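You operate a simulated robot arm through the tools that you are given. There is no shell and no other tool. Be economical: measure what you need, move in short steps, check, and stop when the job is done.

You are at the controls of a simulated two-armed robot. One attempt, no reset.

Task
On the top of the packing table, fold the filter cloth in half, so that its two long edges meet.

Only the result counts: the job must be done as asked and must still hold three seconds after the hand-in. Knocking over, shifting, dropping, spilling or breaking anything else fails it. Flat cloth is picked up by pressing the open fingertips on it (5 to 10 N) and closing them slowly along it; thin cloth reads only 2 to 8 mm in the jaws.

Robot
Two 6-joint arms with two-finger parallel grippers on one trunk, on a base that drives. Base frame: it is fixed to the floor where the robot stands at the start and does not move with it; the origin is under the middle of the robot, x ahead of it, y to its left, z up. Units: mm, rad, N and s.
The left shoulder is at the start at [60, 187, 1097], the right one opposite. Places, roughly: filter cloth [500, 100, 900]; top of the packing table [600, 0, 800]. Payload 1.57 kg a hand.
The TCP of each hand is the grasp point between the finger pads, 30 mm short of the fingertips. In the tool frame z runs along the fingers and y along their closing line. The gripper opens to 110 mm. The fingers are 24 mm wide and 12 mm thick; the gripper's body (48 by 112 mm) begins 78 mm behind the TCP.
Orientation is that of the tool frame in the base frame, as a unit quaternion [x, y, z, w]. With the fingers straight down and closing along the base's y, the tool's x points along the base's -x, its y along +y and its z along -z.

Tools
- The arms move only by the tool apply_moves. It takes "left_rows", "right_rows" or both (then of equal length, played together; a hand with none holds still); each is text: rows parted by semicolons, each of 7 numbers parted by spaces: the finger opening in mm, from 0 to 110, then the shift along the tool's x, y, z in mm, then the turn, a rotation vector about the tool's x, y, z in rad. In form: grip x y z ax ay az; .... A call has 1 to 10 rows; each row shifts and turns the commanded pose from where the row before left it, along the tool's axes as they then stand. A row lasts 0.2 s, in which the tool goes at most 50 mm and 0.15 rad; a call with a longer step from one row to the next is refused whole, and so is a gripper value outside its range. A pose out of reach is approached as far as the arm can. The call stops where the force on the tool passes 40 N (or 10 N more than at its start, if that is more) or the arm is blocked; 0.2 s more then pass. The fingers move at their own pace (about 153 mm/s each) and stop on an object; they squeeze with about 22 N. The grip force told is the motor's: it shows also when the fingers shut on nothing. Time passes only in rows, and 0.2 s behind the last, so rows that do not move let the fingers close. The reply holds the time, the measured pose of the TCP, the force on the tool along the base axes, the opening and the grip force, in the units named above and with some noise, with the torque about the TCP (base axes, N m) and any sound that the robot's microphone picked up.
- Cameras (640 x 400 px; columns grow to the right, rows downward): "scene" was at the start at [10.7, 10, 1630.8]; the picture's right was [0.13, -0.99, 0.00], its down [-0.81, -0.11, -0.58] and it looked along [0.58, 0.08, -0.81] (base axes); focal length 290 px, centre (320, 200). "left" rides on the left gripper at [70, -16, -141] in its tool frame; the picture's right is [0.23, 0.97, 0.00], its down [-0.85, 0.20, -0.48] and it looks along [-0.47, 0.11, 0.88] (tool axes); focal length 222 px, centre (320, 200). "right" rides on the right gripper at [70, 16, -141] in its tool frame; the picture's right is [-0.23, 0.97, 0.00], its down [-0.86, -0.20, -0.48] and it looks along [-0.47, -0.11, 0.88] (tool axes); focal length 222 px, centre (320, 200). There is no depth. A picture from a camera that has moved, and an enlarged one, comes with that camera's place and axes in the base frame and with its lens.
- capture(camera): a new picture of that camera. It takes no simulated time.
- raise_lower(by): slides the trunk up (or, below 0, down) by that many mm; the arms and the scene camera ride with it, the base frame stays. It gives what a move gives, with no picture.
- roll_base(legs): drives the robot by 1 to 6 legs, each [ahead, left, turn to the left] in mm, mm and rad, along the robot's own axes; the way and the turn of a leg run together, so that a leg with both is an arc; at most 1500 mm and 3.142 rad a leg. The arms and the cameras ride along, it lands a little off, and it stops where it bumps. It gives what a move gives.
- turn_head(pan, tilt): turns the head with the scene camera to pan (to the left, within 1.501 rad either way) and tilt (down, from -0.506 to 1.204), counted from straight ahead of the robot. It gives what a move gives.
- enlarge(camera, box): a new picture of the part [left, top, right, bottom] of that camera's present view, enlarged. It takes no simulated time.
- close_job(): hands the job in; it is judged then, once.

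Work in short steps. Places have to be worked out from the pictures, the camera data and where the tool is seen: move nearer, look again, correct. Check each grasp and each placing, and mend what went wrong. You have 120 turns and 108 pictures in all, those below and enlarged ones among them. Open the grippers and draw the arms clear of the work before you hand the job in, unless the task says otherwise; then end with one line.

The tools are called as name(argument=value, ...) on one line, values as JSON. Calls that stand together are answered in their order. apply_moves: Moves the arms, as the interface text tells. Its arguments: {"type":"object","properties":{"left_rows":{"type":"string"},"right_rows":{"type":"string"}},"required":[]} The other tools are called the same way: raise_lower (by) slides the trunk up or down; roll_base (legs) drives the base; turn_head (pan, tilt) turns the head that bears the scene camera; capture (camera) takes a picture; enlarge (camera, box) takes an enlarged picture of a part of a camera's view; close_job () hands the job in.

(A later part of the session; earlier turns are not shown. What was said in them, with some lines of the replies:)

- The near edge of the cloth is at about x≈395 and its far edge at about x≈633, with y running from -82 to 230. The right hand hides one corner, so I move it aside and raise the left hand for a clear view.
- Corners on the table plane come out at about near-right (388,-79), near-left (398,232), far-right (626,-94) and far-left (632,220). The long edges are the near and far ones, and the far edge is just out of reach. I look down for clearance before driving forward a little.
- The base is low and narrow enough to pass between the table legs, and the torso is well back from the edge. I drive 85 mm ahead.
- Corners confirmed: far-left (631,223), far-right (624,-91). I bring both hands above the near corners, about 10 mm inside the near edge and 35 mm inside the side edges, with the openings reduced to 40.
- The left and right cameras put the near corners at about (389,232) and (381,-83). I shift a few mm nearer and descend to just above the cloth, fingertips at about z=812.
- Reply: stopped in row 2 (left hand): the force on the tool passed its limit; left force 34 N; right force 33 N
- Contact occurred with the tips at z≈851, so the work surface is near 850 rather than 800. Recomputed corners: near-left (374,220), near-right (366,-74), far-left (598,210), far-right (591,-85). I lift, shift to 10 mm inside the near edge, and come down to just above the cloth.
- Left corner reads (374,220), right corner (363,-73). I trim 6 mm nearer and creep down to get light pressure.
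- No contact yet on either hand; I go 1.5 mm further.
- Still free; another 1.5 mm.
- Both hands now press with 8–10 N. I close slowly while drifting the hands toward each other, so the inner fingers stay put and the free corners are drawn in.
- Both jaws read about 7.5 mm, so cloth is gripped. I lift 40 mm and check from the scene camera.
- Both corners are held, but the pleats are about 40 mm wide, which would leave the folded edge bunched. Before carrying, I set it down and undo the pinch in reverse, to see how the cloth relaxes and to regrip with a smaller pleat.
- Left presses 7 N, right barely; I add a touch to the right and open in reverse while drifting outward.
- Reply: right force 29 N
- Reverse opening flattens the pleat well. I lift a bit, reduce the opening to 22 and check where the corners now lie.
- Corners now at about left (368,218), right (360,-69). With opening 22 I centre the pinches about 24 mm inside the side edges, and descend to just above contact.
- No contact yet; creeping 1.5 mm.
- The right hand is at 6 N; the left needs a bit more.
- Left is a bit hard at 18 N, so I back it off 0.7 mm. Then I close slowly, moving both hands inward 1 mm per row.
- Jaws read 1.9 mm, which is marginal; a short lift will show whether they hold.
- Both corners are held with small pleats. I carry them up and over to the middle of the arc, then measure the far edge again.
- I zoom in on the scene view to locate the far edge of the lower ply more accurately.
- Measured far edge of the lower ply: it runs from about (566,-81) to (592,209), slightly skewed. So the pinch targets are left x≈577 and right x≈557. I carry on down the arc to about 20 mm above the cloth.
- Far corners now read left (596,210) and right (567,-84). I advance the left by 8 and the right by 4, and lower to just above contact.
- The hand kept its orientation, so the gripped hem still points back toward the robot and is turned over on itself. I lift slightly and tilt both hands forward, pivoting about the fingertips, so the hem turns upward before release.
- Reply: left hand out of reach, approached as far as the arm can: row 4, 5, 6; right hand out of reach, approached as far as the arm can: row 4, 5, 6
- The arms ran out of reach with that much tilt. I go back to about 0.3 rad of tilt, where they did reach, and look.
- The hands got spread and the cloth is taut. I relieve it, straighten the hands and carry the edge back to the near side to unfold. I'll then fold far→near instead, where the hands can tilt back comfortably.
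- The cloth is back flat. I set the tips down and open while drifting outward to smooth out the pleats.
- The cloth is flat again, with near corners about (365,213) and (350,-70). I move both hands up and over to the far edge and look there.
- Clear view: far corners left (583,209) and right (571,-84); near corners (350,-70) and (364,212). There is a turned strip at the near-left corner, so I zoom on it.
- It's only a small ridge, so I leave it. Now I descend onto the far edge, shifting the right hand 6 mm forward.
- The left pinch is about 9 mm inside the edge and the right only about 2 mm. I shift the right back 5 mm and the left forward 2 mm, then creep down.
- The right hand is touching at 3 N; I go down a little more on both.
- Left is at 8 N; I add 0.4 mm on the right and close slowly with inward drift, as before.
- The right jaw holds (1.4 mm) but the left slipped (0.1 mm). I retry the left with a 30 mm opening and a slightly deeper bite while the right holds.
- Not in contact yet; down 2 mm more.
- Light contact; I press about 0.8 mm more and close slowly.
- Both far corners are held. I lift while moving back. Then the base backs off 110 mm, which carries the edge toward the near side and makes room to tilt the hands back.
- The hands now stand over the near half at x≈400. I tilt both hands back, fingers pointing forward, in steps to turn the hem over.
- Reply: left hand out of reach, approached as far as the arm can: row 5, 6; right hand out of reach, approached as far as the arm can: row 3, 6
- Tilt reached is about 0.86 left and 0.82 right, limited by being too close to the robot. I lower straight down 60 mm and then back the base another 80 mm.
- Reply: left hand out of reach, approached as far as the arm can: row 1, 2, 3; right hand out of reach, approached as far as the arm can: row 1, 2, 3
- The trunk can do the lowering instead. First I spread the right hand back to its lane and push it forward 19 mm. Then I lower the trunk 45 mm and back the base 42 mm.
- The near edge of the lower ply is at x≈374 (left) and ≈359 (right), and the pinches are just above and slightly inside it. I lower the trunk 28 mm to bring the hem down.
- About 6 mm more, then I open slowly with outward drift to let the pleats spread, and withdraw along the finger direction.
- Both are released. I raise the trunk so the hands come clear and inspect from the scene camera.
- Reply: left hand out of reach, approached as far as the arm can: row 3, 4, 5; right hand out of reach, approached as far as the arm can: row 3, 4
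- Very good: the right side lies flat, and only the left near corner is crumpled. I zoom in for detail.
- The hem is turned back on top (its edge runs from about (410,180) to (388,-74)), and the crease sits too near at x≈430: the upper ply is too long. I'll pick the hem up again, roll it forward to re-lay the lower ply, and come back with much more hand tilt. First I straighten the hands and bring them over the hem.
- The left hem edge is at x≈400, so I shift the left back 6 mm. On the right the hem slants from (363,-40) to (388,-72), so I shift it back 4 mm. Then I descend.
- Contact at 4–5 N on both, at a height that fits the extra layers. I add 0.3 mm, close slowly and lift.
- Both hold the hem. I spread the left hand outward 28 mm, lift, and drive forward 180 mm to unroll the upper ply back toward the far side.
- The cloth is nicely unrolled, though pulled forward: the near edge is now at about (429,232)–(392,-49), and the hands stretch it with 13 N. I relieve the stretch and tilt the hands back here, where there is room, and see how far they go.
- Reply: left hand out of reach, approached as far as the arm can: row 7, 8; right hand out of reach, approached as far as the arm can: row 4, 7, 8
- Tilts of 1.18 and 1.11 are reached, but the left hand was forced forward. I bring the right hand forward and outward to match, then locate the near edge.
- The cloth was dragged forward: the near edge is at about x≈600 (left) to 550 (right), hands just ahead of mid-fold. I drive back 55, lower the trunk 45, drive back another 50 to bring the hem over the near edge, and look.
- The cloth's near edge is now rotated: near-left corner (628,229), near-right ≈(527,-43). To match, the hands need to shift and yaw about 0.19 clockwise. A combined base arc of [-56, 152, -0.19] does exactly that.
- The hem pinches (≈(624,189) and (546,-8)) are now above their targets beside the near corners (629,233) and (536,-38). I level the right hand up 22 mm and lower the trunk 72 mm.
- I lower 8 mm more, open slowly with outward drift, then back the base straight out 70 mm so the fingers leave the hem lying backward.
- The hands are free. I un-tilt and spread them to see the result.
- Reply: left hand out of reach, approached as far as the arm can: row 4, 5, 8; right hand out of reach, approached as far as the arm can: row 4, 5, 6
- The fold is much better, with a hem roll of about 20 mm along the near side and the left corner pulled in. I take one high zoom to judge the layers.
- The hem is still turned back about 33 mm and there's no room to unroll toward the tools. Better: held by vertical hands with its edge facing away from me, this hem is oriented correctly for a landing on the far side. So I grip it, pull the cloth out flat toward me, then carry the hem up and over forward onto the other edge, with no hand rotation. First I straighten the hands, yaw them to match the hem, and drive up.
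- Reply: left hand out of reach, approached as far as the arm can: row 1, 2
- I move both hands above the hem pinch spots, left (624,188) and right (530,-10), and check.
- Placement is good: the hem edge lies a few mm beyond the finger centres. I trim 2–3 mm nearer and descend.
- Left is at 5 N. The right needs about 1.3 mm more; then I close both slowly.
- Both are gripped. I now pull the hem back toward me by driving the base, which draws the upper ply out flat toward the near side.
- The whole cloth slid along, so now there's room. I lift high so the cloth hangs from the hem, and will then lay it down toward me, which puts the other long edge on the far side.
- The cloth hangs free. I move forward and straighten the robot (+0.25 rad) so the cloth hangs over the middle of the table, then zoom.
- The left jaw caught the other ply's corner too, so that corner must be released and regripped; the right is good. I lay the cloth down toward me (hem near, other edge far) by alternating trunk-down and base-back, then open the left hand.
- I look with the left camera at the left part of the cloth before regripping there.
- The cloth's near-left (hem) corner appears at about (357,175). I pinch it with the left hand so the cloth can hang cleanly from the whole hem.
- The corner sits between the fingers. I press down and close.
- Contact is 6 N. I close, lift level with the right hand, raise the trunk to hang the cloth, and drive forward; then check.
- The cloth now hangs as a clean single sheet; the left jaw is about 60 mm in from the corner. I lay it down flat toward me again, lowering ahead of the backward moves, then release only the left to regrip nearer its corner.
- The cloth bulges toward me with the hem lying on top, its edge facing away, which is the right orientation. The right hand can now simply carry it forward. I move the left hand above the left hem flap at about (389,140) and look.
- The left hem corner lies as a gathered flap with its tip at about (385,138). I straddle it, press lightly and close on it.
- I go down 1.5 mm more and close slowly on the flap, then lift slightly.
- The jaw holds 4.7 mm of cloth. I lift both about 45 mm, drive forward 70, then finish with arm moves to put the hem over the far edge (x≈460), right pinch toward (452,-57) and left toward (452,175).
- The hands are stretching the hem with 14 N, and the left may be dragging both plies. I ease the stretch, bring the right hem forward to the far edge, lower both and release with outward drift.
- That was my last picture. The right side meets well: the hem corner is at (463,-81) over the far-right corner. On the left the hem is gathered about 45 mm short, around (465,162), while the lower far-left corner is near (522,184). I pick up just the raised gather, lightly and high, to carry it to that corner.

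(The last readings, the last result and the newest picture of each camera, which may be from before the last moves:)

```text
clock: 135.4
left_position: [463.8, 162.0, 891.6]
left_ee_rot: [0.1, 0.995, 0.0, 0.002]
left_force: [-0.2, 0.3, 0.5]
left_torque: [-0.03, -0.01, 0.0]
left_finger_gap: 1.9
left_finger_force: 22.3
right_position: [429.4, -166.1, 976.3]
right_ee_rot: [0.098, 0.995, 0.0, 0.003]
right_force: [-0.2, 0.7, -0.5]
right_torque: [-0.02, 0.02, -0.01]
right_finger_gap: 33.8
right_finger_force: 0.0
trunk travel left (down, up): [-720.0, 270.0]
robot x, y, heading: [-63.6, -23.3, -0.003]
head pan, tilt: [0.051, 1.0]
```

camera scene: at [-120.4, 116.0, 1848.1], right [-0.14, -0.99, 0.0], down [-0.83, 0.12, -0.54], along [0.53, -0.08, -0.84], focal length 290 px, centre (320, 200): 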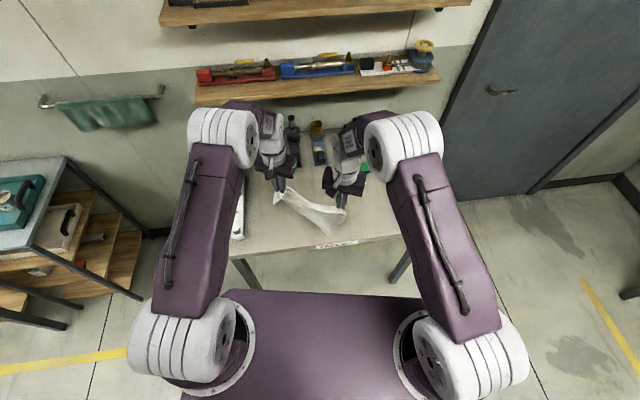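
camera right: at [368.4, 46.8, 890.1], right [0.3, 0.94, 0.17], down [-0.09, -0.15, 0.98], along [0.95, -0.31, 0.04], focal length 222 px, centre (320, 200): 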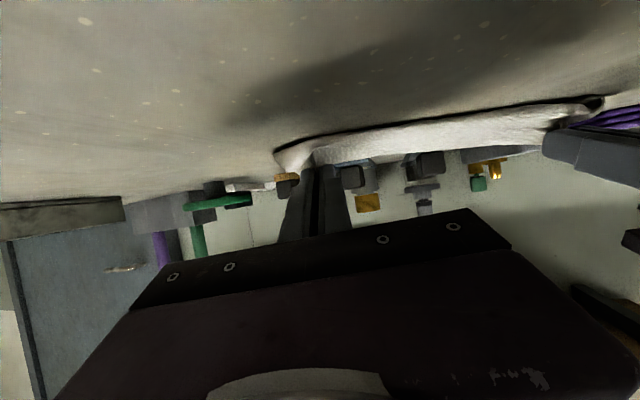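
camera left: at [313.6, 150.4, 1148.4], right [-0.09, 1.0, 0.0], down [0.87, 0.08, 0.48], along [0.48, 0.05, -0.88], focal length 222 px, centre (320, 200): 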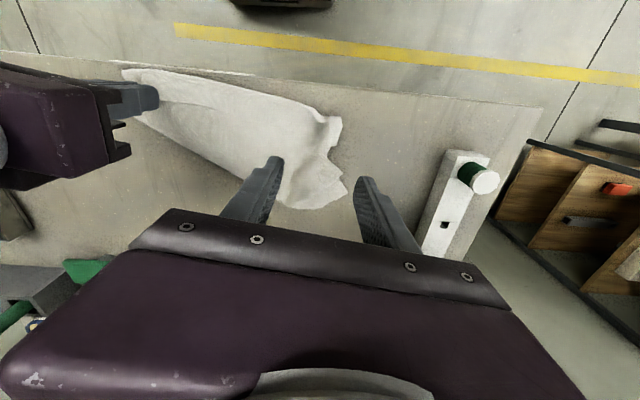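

It reads 1.9 mm: just a thin pleat of the raised top ply. I lift it, carry it 48 mm forward and about 12 outward, set it down and release.

apply_moves(left_rows="0 0 0 -20 0 0 0;0 -5 2 -20 0 0 0;0 -15 6 -8 0 0 0;0 -15 6 5 0 0 0;0 -10 5 15 0 0 0;0 0 0 15 0 0 0;0 0 0 9 0 0 0;0 0 0 0 0 0 0")

apply_moves(left_rows="3 0 0 1 0 0 0;6 0 2 0 0 0 0;10 0 2 0 0 0 0;14 0 2 0 0 0 0;18 0 2 0 0 0 0;24 0 2 0 0 0 0;34 0 0 0 0 0 0;34 0 0 -15 0 0 0;34 0 0 -35 0 0 0;34 0 0 -40 0 0 0")

```text
clock: 137.2
left_position: [511.7, 171.0, 895.4]
left_ee_rot: [0.099, 0.995, 0.001, 0.002]
left_force: [0.5, 0.3, 0.6]
left_torque: [-0.01, 0.03, -0.01]
left_finger_gap: 2.0
left_finger_force: 21.4
right_position: [430.4, -166.1, 977.2]
right_ee_rot: [0.1, 0.995, -0.001, 0.003]
right_force: [-0.1, 0.5, -0.6]
right_torque: [-0.02, 0.01, 0.01]
right_finger_gap: 34.0
right_finger_force: 0.0
trunk travel left (down, up): [-720.0, 270.0]
robot x, y, heading: [-60.6, -25.3, -0.002]
head pan, tilt: [0.051, 1.0]
```

```text
clock: 139.4
left_position: [513.6, 180.9, 986.2]
left_ee_rot: [0.099, 0.995, 0.002, 0.003]
left_force: [-0.1, -0.1, -0.5]
left_torque: [0.04, -0.03, -0.01]
left_finger_gap: 34.1
left_finger_force: 0.1
right_position: [428.8, -166.7, 977.8]
right_ee_rot: [0.099, 0.995, 0.0, 0.003]
right_force: [-0.1, 0.1, 0.1]
right_torque: [-0.04, -0.01, 0.0]
right_finger_gap: 33.9
right_finger_force: 0.1
trunk travel left (down, up): [-720.0, 270.0]
robot x, y, heading: [-65.9, -21.7, -0.002]
head pan, tilt: [0.051, 1.0]
```

With no pictures left I can't check or refine further. I raise both hands clear of the work and hand in.

apply_moves(left_rows="60 20 30 -30 0 0 0;60 20 30 -30 0 0 0;60 0 0 0 0 0 0", right_rows="60 0 -20 -30 0 0 0;60 0 -20 -30 0 0 0;60 0 0 0 0 0 0")

close_job()

```text
clock: 140.2
left_position: [486.8, 247.5, 1043.5]
left_ee_rot: [0.1, 0.995, 0.001, 0.0]
left_force: [0.4, -0.6, -0.5]
left_torque: [-0.01, -0.02, 0.02]
left_finger_gap: 60.3
left_finger_force: 0.0
right_position: [424.0, -206.7, 1036.6]
right_ee_rot: [0.099, 0.995, 0.0, 0.002]
right_force: [0.4, 0.2, 0.3]
right_torque: [0.02, 0.0, 0.01]
right_finger_gap: 59.5
right_finger_force: 0.1
trunk travel left (down, up): [-720.0, 270.0]
robot x, y, heading: [-65.6, -24.5, -0.0]
head pan, tilt: [0.051, 1.0]
```

```text
The job is handed in.
```

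I handed the job in, but it probably doesn't meet the task: the cloth is folded roughly in half, and the long edges looked met on the right, but the left end was gathered about 45 mm short in my last picture; I moved it afterwards without being able to see the result.
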